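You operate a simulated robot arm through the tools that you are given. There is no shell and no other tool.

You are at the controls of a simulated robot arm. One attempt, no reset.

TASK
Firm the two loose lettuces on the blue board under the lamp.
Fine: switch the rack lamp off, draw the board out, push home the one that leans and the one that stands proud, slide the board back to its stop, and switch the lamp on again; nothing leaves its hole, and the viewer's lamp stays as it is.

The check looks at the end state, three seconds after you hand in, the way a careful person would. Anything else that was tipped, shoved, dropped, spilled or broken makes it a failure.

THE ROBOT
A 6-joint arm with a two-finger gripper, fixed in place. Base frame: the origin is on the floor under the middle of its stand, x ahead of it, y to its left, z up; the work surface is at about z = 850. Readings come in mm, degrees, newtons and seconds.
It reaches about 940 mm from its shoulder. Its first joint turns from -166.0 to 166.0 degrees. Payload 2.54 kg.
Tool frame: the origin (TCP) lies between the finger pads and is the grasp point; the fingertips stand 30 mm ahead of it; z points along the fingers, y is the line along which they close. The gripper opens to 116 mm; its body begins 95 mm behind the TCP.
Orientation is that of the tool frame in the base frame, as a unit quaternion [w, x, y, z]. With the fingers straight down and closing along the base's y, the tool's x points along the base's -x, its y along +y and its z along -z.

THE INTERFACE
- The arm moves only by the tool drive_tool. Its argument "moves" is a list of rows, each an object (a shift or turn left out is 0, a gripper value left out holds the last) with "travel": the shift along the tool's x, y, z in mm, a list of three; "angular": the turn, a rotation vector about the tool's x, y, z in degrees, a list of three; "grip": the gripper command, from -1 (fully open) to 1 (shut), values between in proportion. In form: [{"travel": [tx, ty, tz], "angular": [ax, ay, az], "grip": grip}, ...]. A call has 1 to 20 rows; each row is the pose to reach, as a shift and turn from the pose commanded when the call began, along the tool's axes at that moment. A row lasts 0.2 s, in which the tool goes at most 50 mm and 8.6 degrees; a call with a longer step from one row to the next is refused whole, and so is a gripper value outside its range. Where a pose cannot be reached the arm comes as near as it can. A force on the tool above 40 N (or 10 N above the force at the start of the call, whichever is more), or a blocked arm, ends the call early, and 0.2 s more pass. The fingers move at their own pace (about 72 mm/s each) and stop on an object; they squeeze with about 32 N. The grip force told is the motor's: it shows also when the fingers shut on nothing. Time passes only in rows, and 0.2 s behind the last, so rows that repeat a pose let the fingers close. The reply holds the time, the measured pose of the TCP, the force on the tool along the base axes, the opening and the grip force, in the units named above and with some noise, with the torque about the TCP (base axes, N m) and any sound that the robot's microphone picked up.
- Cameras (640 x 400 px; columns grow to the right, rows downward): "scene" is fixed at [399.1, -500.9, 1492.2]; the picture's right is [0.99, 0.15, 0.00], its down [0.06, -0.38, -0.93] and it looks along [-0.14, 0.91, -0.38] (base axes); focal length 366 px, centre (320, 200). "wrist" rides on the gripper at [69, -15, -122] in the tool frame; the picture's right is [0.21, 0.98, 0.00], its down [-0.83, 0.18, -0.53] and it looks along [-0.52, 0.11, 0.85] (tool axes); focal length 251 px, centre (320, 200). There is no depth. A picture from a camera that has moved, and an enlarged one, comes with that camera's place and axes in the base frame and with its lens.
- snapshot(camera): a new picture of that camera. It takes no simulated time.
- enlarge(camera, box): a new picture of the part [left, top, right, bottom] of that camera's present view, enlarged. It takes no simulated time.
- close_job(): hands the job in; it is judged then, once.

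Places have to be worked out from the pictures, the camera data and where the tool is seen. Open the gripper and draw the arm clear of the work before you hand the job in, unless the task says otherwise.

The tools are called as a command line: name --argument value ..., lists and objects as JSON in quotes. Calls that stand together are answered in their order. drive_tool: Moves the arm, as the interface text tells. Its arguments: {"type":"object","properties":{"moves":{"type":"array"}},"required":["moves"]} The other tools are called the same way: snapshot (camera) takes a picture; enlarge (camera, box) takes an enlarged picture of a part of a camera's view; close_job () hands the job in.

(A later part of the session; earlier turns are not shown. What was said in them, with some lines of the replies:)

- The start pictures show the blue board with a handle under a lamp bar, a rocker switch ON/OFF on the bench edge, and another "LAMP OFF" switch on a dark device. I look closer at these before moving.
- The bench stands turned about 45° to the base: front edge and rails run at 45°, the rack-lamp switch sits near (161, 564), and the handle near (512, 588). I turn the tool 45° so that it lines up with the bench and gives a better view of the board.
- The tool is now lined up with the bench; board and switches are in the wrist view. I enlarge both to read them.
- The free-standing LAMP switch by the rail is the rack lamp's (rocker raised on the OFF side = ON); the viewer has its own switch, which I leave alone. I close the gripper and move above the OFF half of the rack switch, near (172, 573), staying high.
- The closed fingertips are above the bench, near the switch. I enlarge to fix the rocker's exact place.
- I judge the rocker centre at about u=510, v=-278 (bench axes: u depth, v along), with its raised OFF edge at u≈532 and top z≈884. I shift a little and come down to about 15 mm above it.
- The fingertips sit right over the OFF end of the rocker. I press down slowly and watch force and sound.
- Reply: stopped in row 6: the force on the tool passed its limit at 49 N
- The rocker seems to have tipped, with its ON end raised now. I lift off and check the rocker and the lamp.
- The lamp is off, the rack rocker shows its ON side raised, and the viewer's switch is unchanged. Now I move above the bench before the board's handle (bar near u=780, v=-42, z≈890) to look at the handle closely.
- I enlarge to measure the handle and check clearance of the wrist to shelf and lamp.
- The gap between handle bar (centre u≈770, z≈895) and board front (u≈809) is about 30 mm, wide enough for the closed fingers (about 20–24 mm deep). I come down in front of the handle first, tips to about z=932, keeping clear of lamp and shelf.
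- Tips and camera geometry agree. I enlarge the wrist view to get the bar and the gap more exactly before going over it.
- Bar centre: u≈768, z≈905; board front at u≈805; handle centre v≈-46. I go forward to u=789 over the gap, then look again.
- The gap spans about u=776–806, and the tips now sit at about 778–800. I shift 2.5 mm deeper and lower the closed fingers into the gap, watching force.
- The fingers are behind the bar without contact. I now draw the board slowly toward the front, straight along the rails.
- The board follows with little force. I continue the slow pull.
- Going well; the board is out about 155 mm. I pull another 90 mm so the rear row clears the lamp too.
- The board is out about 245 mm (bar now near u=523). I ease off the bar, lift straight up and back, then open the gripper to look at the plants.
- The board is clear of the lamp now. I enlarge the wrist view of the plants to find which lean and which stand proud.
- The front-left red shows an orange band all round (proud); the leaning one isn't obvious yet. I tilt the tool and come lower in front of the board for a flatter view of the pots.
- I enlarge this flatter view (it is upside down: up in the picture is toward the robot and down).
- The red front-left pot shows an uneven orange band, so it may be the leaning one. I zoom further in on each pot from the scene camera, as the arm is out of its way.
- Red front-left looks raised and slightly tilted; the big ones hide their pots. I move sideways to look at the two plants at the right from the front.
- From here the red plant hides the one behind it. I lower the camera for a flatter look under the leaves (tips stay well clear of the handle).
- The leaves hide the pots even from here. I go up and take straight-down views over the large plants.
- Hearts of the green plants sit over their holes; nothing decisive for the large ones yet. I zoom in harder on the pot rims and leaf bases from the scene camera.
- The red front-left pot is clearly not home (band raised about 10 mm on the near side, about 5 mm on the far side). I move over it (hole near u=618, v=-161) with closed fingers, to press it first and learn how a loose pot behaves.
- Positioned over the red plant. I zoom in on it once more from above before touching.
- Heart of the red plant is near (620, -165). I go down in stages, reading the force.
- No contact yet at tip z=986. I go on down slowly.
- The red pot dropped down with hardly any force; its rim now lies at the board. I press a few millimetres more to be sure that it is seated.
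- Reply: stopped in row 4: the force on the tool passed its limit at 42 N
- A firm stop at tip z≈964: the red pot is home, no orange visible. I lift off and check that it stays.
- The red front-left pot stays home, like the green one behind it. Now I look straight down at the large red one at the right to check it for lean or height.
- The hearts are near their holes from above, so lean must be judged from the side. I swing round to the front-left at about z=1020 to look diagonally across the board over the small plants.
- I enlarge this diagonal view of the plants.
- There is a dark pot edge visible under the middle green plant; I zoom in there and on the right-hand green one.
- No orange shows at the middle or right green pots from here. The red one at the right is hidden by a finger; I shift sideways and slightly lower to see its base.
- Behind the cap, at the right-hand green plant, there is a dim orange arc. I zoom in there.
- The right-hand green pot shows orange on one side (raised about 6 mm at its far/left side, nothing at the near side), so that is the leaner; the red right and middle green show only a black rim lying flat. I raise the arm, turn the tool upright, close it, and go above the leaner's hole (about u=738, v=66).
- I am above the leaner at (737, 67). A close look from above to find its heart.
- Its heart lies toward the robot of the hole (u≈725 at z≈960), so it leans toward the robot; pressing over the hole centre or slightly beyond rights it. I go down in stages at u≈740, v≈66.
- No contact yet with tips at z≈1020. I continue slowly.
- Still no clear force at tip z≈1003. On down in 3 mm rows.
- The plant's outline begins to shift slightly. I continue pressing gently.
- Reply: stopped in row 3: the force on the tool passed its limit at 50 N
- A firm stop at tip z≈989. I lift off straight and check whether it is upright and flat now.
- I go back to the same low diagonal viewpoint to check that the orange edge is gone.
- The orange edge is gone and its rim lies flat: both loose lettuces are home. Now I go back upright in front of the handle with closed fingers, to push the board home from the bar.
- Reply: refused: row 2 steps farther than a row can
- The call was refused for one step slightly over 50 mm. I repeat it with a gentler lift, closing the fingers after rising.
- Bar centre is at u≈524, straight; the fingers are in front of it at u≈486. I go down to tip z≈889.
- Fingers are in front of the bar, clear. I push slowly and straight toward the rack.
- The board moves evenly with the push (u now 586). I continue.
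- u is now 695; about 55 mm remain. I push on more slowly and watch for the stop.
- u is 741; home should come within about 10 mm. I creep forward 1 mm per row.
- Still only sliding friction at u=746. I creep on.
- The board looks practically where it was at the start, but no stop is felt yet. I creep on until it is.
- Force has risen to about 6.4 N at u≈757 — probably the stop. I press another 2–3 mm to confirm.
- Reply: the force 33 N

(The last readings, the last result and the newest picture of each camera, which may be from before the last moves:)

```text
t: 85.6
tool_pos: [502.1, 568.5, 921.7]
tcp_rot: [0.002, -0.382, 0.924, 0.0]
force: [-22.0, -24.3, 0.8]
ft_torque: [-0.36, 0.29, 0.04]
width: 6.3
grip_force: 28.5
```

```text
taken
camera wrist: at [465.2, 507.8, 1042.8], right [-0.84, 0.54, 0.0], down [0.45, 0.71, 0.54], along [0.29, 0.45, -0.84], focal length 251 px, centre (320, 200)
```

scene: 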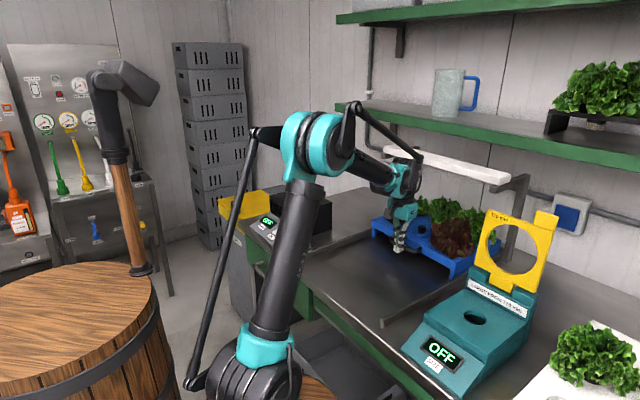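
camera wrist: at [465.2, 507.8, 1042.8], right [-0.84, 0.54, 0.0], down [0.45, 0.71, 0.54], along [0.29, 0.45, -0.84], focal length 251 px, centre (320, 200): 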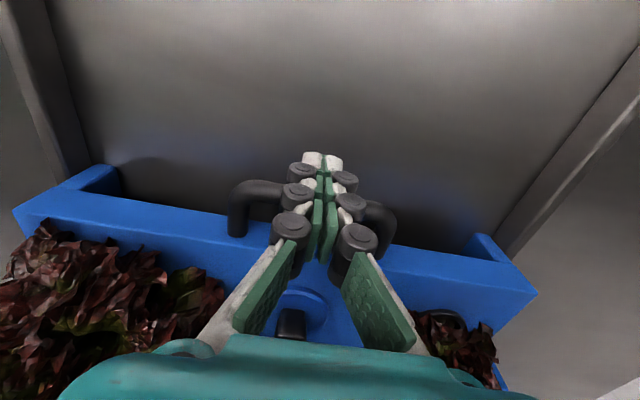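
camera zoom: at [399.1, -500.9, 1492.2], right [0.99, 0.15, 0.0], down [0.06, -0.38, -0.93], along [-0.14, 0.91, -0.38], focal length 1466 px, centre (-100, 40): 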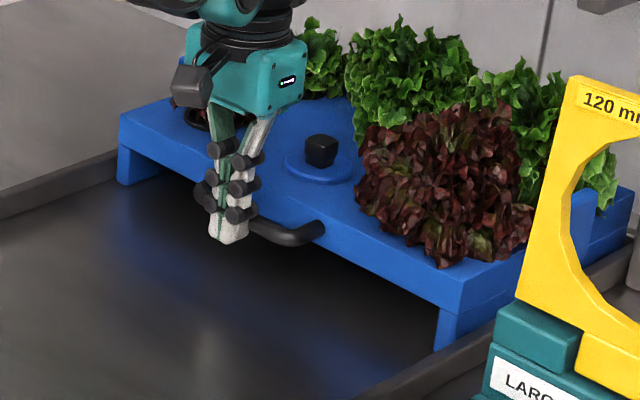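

The force rose to 33 N with no further motion: the board is at its stop. I back the fingers off the bar, then lift clear.

drive_tool --moves '[{"travel": [3, 0, 0], "grip": 1}, {"travel": [8, 0, 0]}, {"travel": [18, 0, 0]}, {"travel": [35, 0, 0]}, {"travel": [55, 0, -10]}, {"travel": [75, 0, -35]}, {"travel": [90, 0, -70]}, {"travel": [100, 0, -110]}, {"travel": [105, 0, -145]}, {"travel": [105, 0, -165]}, {"travel": [105, 0, -165]}]'

enlarge --camera "scene" --box '[360, 130, 540, 290]'

snapshot --camera "wrist"

```text
t: 88.0
tool_pos: [428.8, 496.5, 1086.8]
tcp_rot: [0.003, -0.382, 0.924, 0.001]
force: [0.2, -0.2, 1.0]
ft_torque: [-0.01, 0.02, -0.02]
width: 0.0
grip_force: 28.6
```

```text
2.50 times, centred on (450, 210) of scene
camera zoom: at [399.1, -500.9, 1492.2], right [0.99, 0.15, 0.0], down [0.06, -0.38, -0.93], along [-0.14, 0.91, -0.38], focal length 916 px, centre (-5, 175)
```

zoom: 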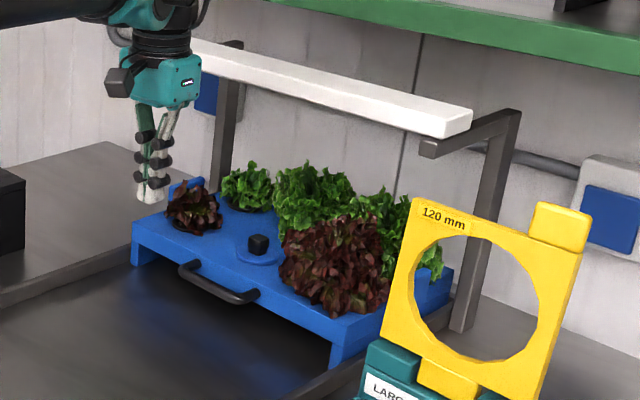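

```text
taken
camera wrist: at [391.1, 435.7, 1208.1], right [-0.84, 0.54, 0.0], down [0.45, 0.71, 0.54], along [0.29, 0.45, -0.84], focal length 251 px, centre (320, 200)
```

wrist: 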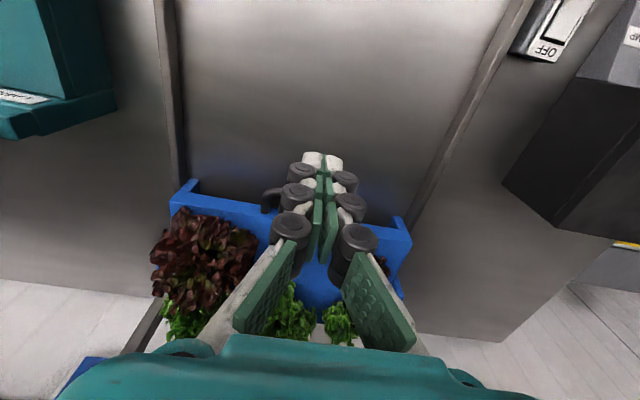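

Board in place, plants standing. Now I move over the ON half of the rack-lamp switch (u≈498, v≈-277).

drive_tool --moves '[{"travel": [8, 11, 0], "grip": 1}, {"travel": [25, 36, 0]}, {"travel": [47, 69, 0]}, {"travel": [70, 103, 5]}, {"travel": [93, 137, 12]}, {"travel": [116, 170, 22]}, {"travel": [137, 201, 32]}, {"travel": [150, 221, 40]}, {"travel": [156, 229, 45]}, {"travel": [156, 229, 47]}, {"travel": [156, 229, 47]}]'

enlarge --camera "wrist" --box '[240, 40, 440, 200]'

enlarge --camera "scene" --box '[250, 170, 340, 270]'

```text
t: 90.4
tool_pos: [156.4, 546.9, 1037.7]
tcp_rot: [0.003, -0.382, 0.924, 0.001]
force: [0.1, 0.0, 0.6]
ft_torque: [0.01, 0.02, -0.03]
width: 0.1
grip_force: 28.0
```

```text
2.50 times, centred on (340, 120) of wrist
camera zoom: at [119.2, 485.9, 1159.1], right [-0.84, 0.54, 0.0], down [0.45, 0.71, 0.54], along [0.29, 0.45, -0.84], focal length 629 px, centre (270, 400)
```

zoom: 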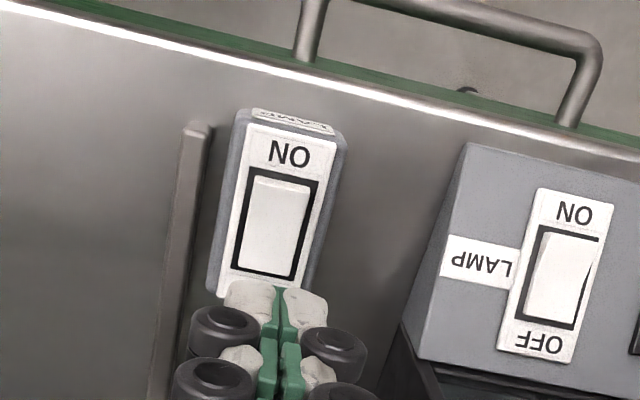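

```text
4.00 times, centred on (295, 220) of scene
camera zoom: at [399.1, -500.9, 1492.2], right [0.99, 0.15, 0.0], down [0.06, -0.38, -0.93], along [-0.14, 0.91, -0.38], focal length 1466 px, centre (420, 120)
```

zoom: 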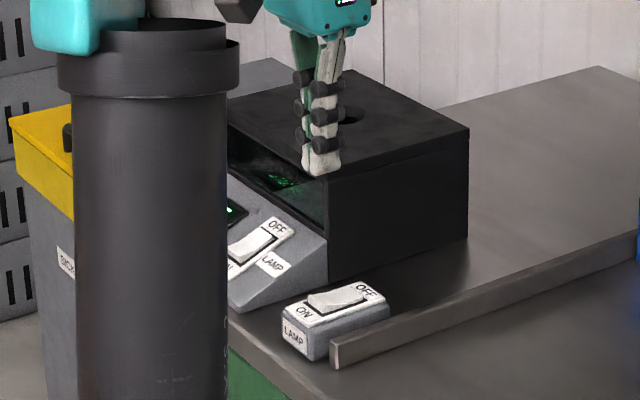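

Rocker centre is at u≈509, its raised ON end at 487; the fingers at u≈497 are right. I come down to just above it.

drive_tool --moves '[{"travel": [0, 1.5, 15], "grip": 1}, {"travel": [0, 1.5, 42]}, {"travel": [0, 1.5, 70]}, {"travel": [0, 1.5, 92]}, {"travel": [0, 1.5, 103]}, {"travel": [0, 1.5, 107]}, {"travel": [0, 1.5, 107]}]'

enlarge --camera "wrist" --box '[240, 40, 420, 220]'

enlarge --camera "scene" --box '[260, 190, 340, 260]'

```text
t: 92.0
tool_pos: [157.0, 549.1, 929.6]
tcp_rot: [0.002, -0.381, 0.924, 0.001]
force: [-0.1, 0.3, 0.5]
ft_torque: [0.0, -0.01, 0.0]
width: 0.0
grip_force: 28.5
```

```text
2.22 times, centred on (330, 130) of wrist
camera zoom: at [119.8, 488.1, 1052.2], right [-0.84, 0.54, 0.0], down [0.45, 0.71, 0.54], along [0.29, 0.45, -0.84], focal length 559 px, centre (298, 356)
```

zoom: 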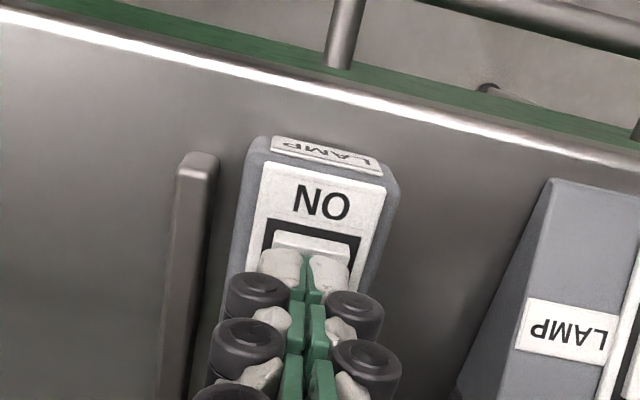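

```text
5.71 times, centred on (300, 225) of scene
camera zoom: at [399.1, -500.9, 1492.2], right [0.99, 0.15, 0.0], down [0.06, -0.38, -0.93], along [-0.14, 0.91, -0.38], focal length 2094 px, centre (434, 57)
```

zoom: 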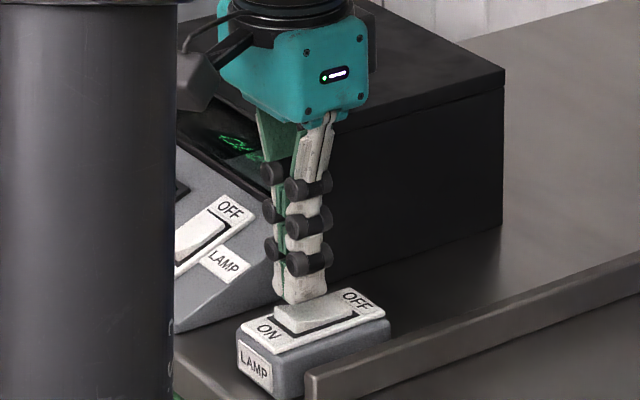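

Well placed over the ON end. I press down slowly.

drive_tool --moves '[{"travel": [0, 0, 4], "grip": 1}, {"travel": [0, 0, 8]}, {"travel": [0, 0, 11]}, {"travel": [0, 0, 13]}, {"travel": [0, 0, 15]}, {"travel": [0, 0, 17]}]'

enlarge --camera "scene" --box '[260, 190, 340, 260]'

enlarge --camera "scene" --box '[360, 130, 540, 290]'

```text
t: 93.2
tool_pos: [157.8, 549.1, 917.8]
tcp_rot: [0.003, -0.382, 0.924, 0.001]
force: [-1.4, -4.1, 18.1]
ft_torque: [0.05, -0.17, -0.05]
width: 6.2
grip_force: 28.2
stopped in row 6: the force on the tool passed its limit at 49 N (the readings are from after the stop); the commanded pose is now the measured one
```

```text
5.71 times, centred on (300, 225) of scene
camera zoom: at [399.1, -500.9, 1492.2], right [0.99, 0.15, 0.0], down [0.06, -0.38, -0.93], along [-0.14, 0.91, -0.38], focal length 2094 px, centre (434, 57)
```

zoom: 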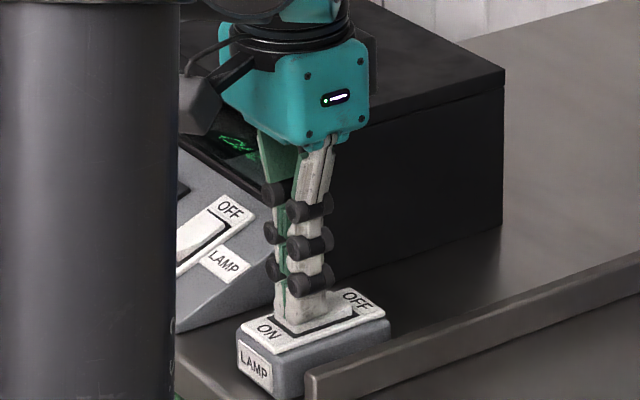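

```text
2.50 times, centred on (450, 210) of scene
camera zoom: at [399.1, -500.9, 1492.2], right [0.99, 0.15, 0.0], down [0.06, -0.38, -0.93], along [-0.14, 0.91, -0.38], focal length 916 px, centre (-5, 175)
```

zoom: 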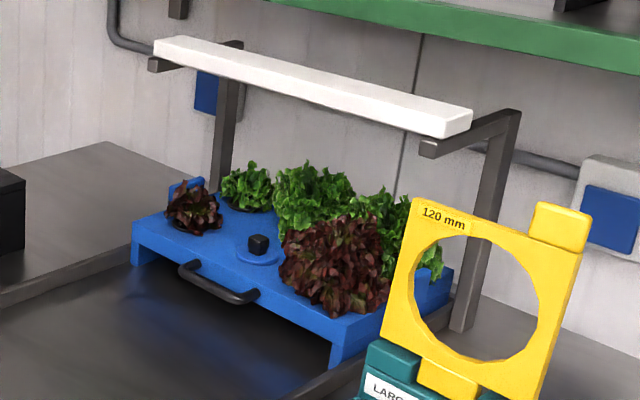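

The press hit its force limit; the lamp doesn't look lit yet. I lift off and look.

drive_tool --moves '[{"travel": [0, 0, -6], "grip": 1}, {"travel": [0, 0, -20]}, {"travel": [0, 0, -50]}, {"travel": [0, 0, -85]}, {"travel": [0, 0, -100]}, {"travel": [0, 0, -100]}]'

enlarge --camera "scene" --box '[260, 190, 340, 260]'

enlarge --camera "scene" --box '[360, 130, 540, 290]'

snapshot --camera "wrist"

```text
t: 94.7
tool_pos: [156.0, 549.0, 1015.5]
tcp_rot: [0.002, -0.382, 0.924, 0.002]
force: [-0.3, -1.0, -0.1]
ft_torque: [0.01, 0.02, 0.0]
width: 0.0
grip_force: 28.6
```

```text
5.71 times, centred on (300, 225) of scene
camera zoom: at [399.1, -500.9, 1492.2], right [0.99, 0.15, 0.0], down [0.06, -0.38, -0.93], along [-0.14, 0.91, -0.38], focal length 2094 px, centre (434, 57)
```

zoom: 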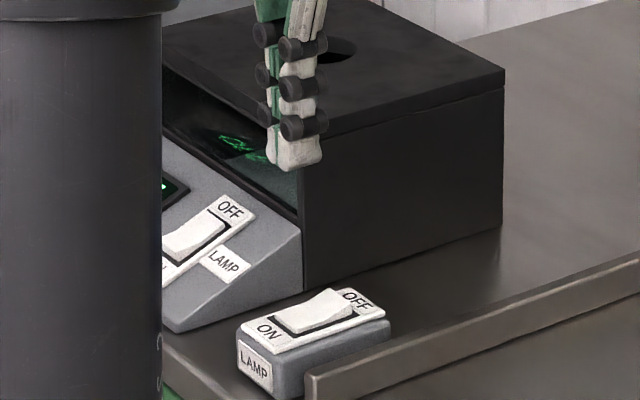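

```text
2.50 times, centred on (450, 210) of scene
camera zoom: at [399.1, -500.9, 1492.2], right [0.99, 0.15, 0.0], down [0.06, -0.38, -0.93], along [-0.14, 0.91, -0.38], focal length 916 px, centre (-5, 175)
```

zoom: 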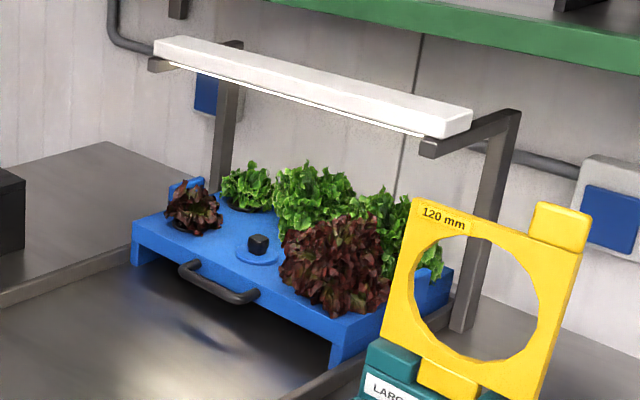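

```text
taken
camera wrist: at [118.6, 487.9, 1137.1], right [-0.84, 0.54, 0.0], down [0.45, 0.71, 0.54], along [0.29, 0.45, -0.84], focal length 251 px, centre (320, 200)
```

wrist: 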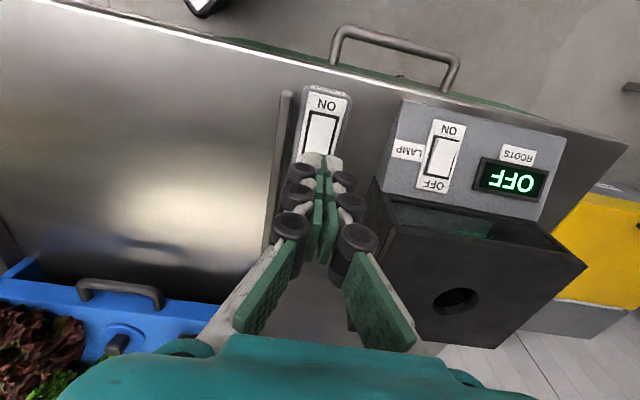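

The lamp is lit again, the rack rocker is in its ON position and the viewer's switch is unchanged. I draw back up to a clear pose with the gripper open and check the plants once more.

drive_tool --moves '[{"travel": [2, -8, -15], "grip": -1}, {"travel": [6, -28, -45]}, {"travel": [12, -55, -80]}, {"travel": [18, -85, -115]}, {"travel": [22, -110, -140]}, {"travel": [24, -125, -150]}, {"travel": [24, -130, -150]}, {"travel": [24, -130, -150]}]'

enlarge --camera "scene" --box '[365, 180, 485, 280]'

enlarge --camera "scene" --box '[380, 190, 440, 240]'

enlarge --camera "wrist" --box '[140, 190, 360, 345]'

snapshot --camera "scene"

```text
t: 96.5
tool_pos: [231.8, 439.7, 1167.3]
tcp_rot: [0.003, -0.382, 0.924, 0.001]
force: [0.7, 0.5, -0.3]
ft_torque: [0.01, 0.01, -0.02]
width: 116.0
grip_force: 0.1
```

```text
4.00 times, centred on (425, 230) of scene
camera zoom: at [399.1, -500.9, 1492.2], right [0.99, 0.15, 0.0], down [0.06, -0.38, -0.93], along [-0.14, 0.91, -0.38], focal length 1466 px, centre (-100, 80)
```

zoom: 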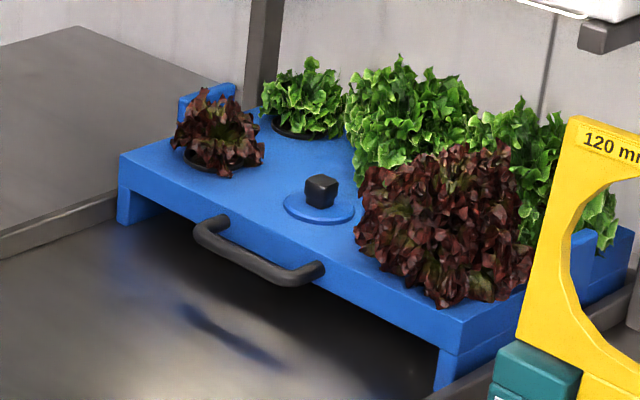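

```text
8.00 times, centred on (410, 215) of scene
camera zoom: at [399.1, -500.9, 1492.2], right [0.99, 0.15, 0.0], down [0.06, -0.38, -0.93], along [-0.14, 0.91, -0.38], focal length 2932 px, centre (-400, 80)
```

zoom: 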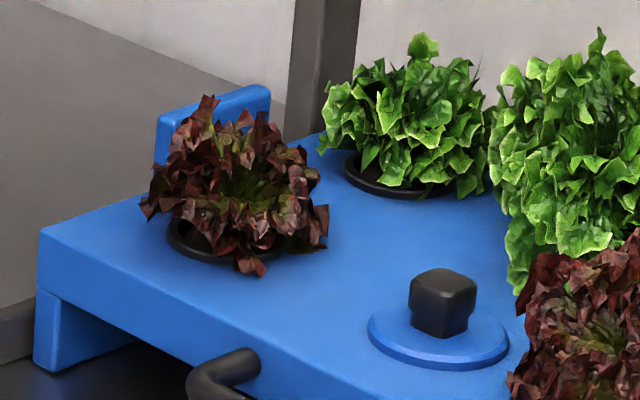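

```text
2.58 times, centred on (250, 268) of wrist
camera zoom: at [194.0, 379.2, 1288.3], right [-0.84, 0.54, 0.0], down [0.45, 0.71, 0.54], along [0.29, 0.45, -0.84], focal length 649 px, centre (501, 26)
```

zoom: 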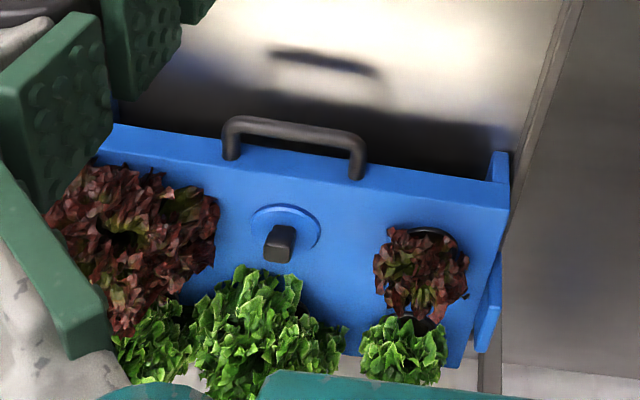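

```text
taken
```

scene: 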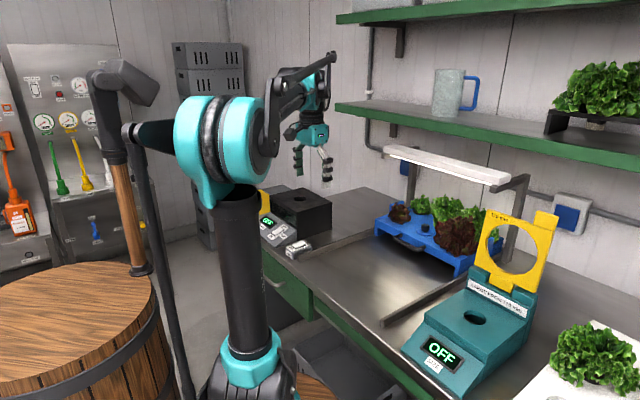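

The board is at its stop, all five pots lie flat with no orange showing, the rack lamp is on, and the viewer's lamp switch is unchanged. The arm is clear with the gripper open, so I hand the job in.

close_job

```text
The job is handed in.
```

I firmed both loose lettuces on the blue board, put the board back and handed the job in. I have not seen a verdict from the check.

- **Proud one:** this was the small red lettuce at the front left. I pressed it down until it met a firm stop, and its rim now lies flat on the board with no orange band showing.
- **Leaning one:** this was the large green lettuce at the back right, which tipped toward the robot. I pressed it home the same way and checked its rim from a low angle afterwards. The orange edge is gone.
- **Board:** I pushed it back until the force rose to about 33 N with no further motion. It sits roughly 5 mm deeper than it did at the start, so it may not have been quite at its stop originally.
- **Lamps:** I switched the rack lamp off first and back on at the end, and it is lit. I did not touch the viewer's switch, and it looks the same as before.

In the last pictures nothing else on the bench had moved and every lettuce was in its hole. The arm finished drawn back with the gripper open.
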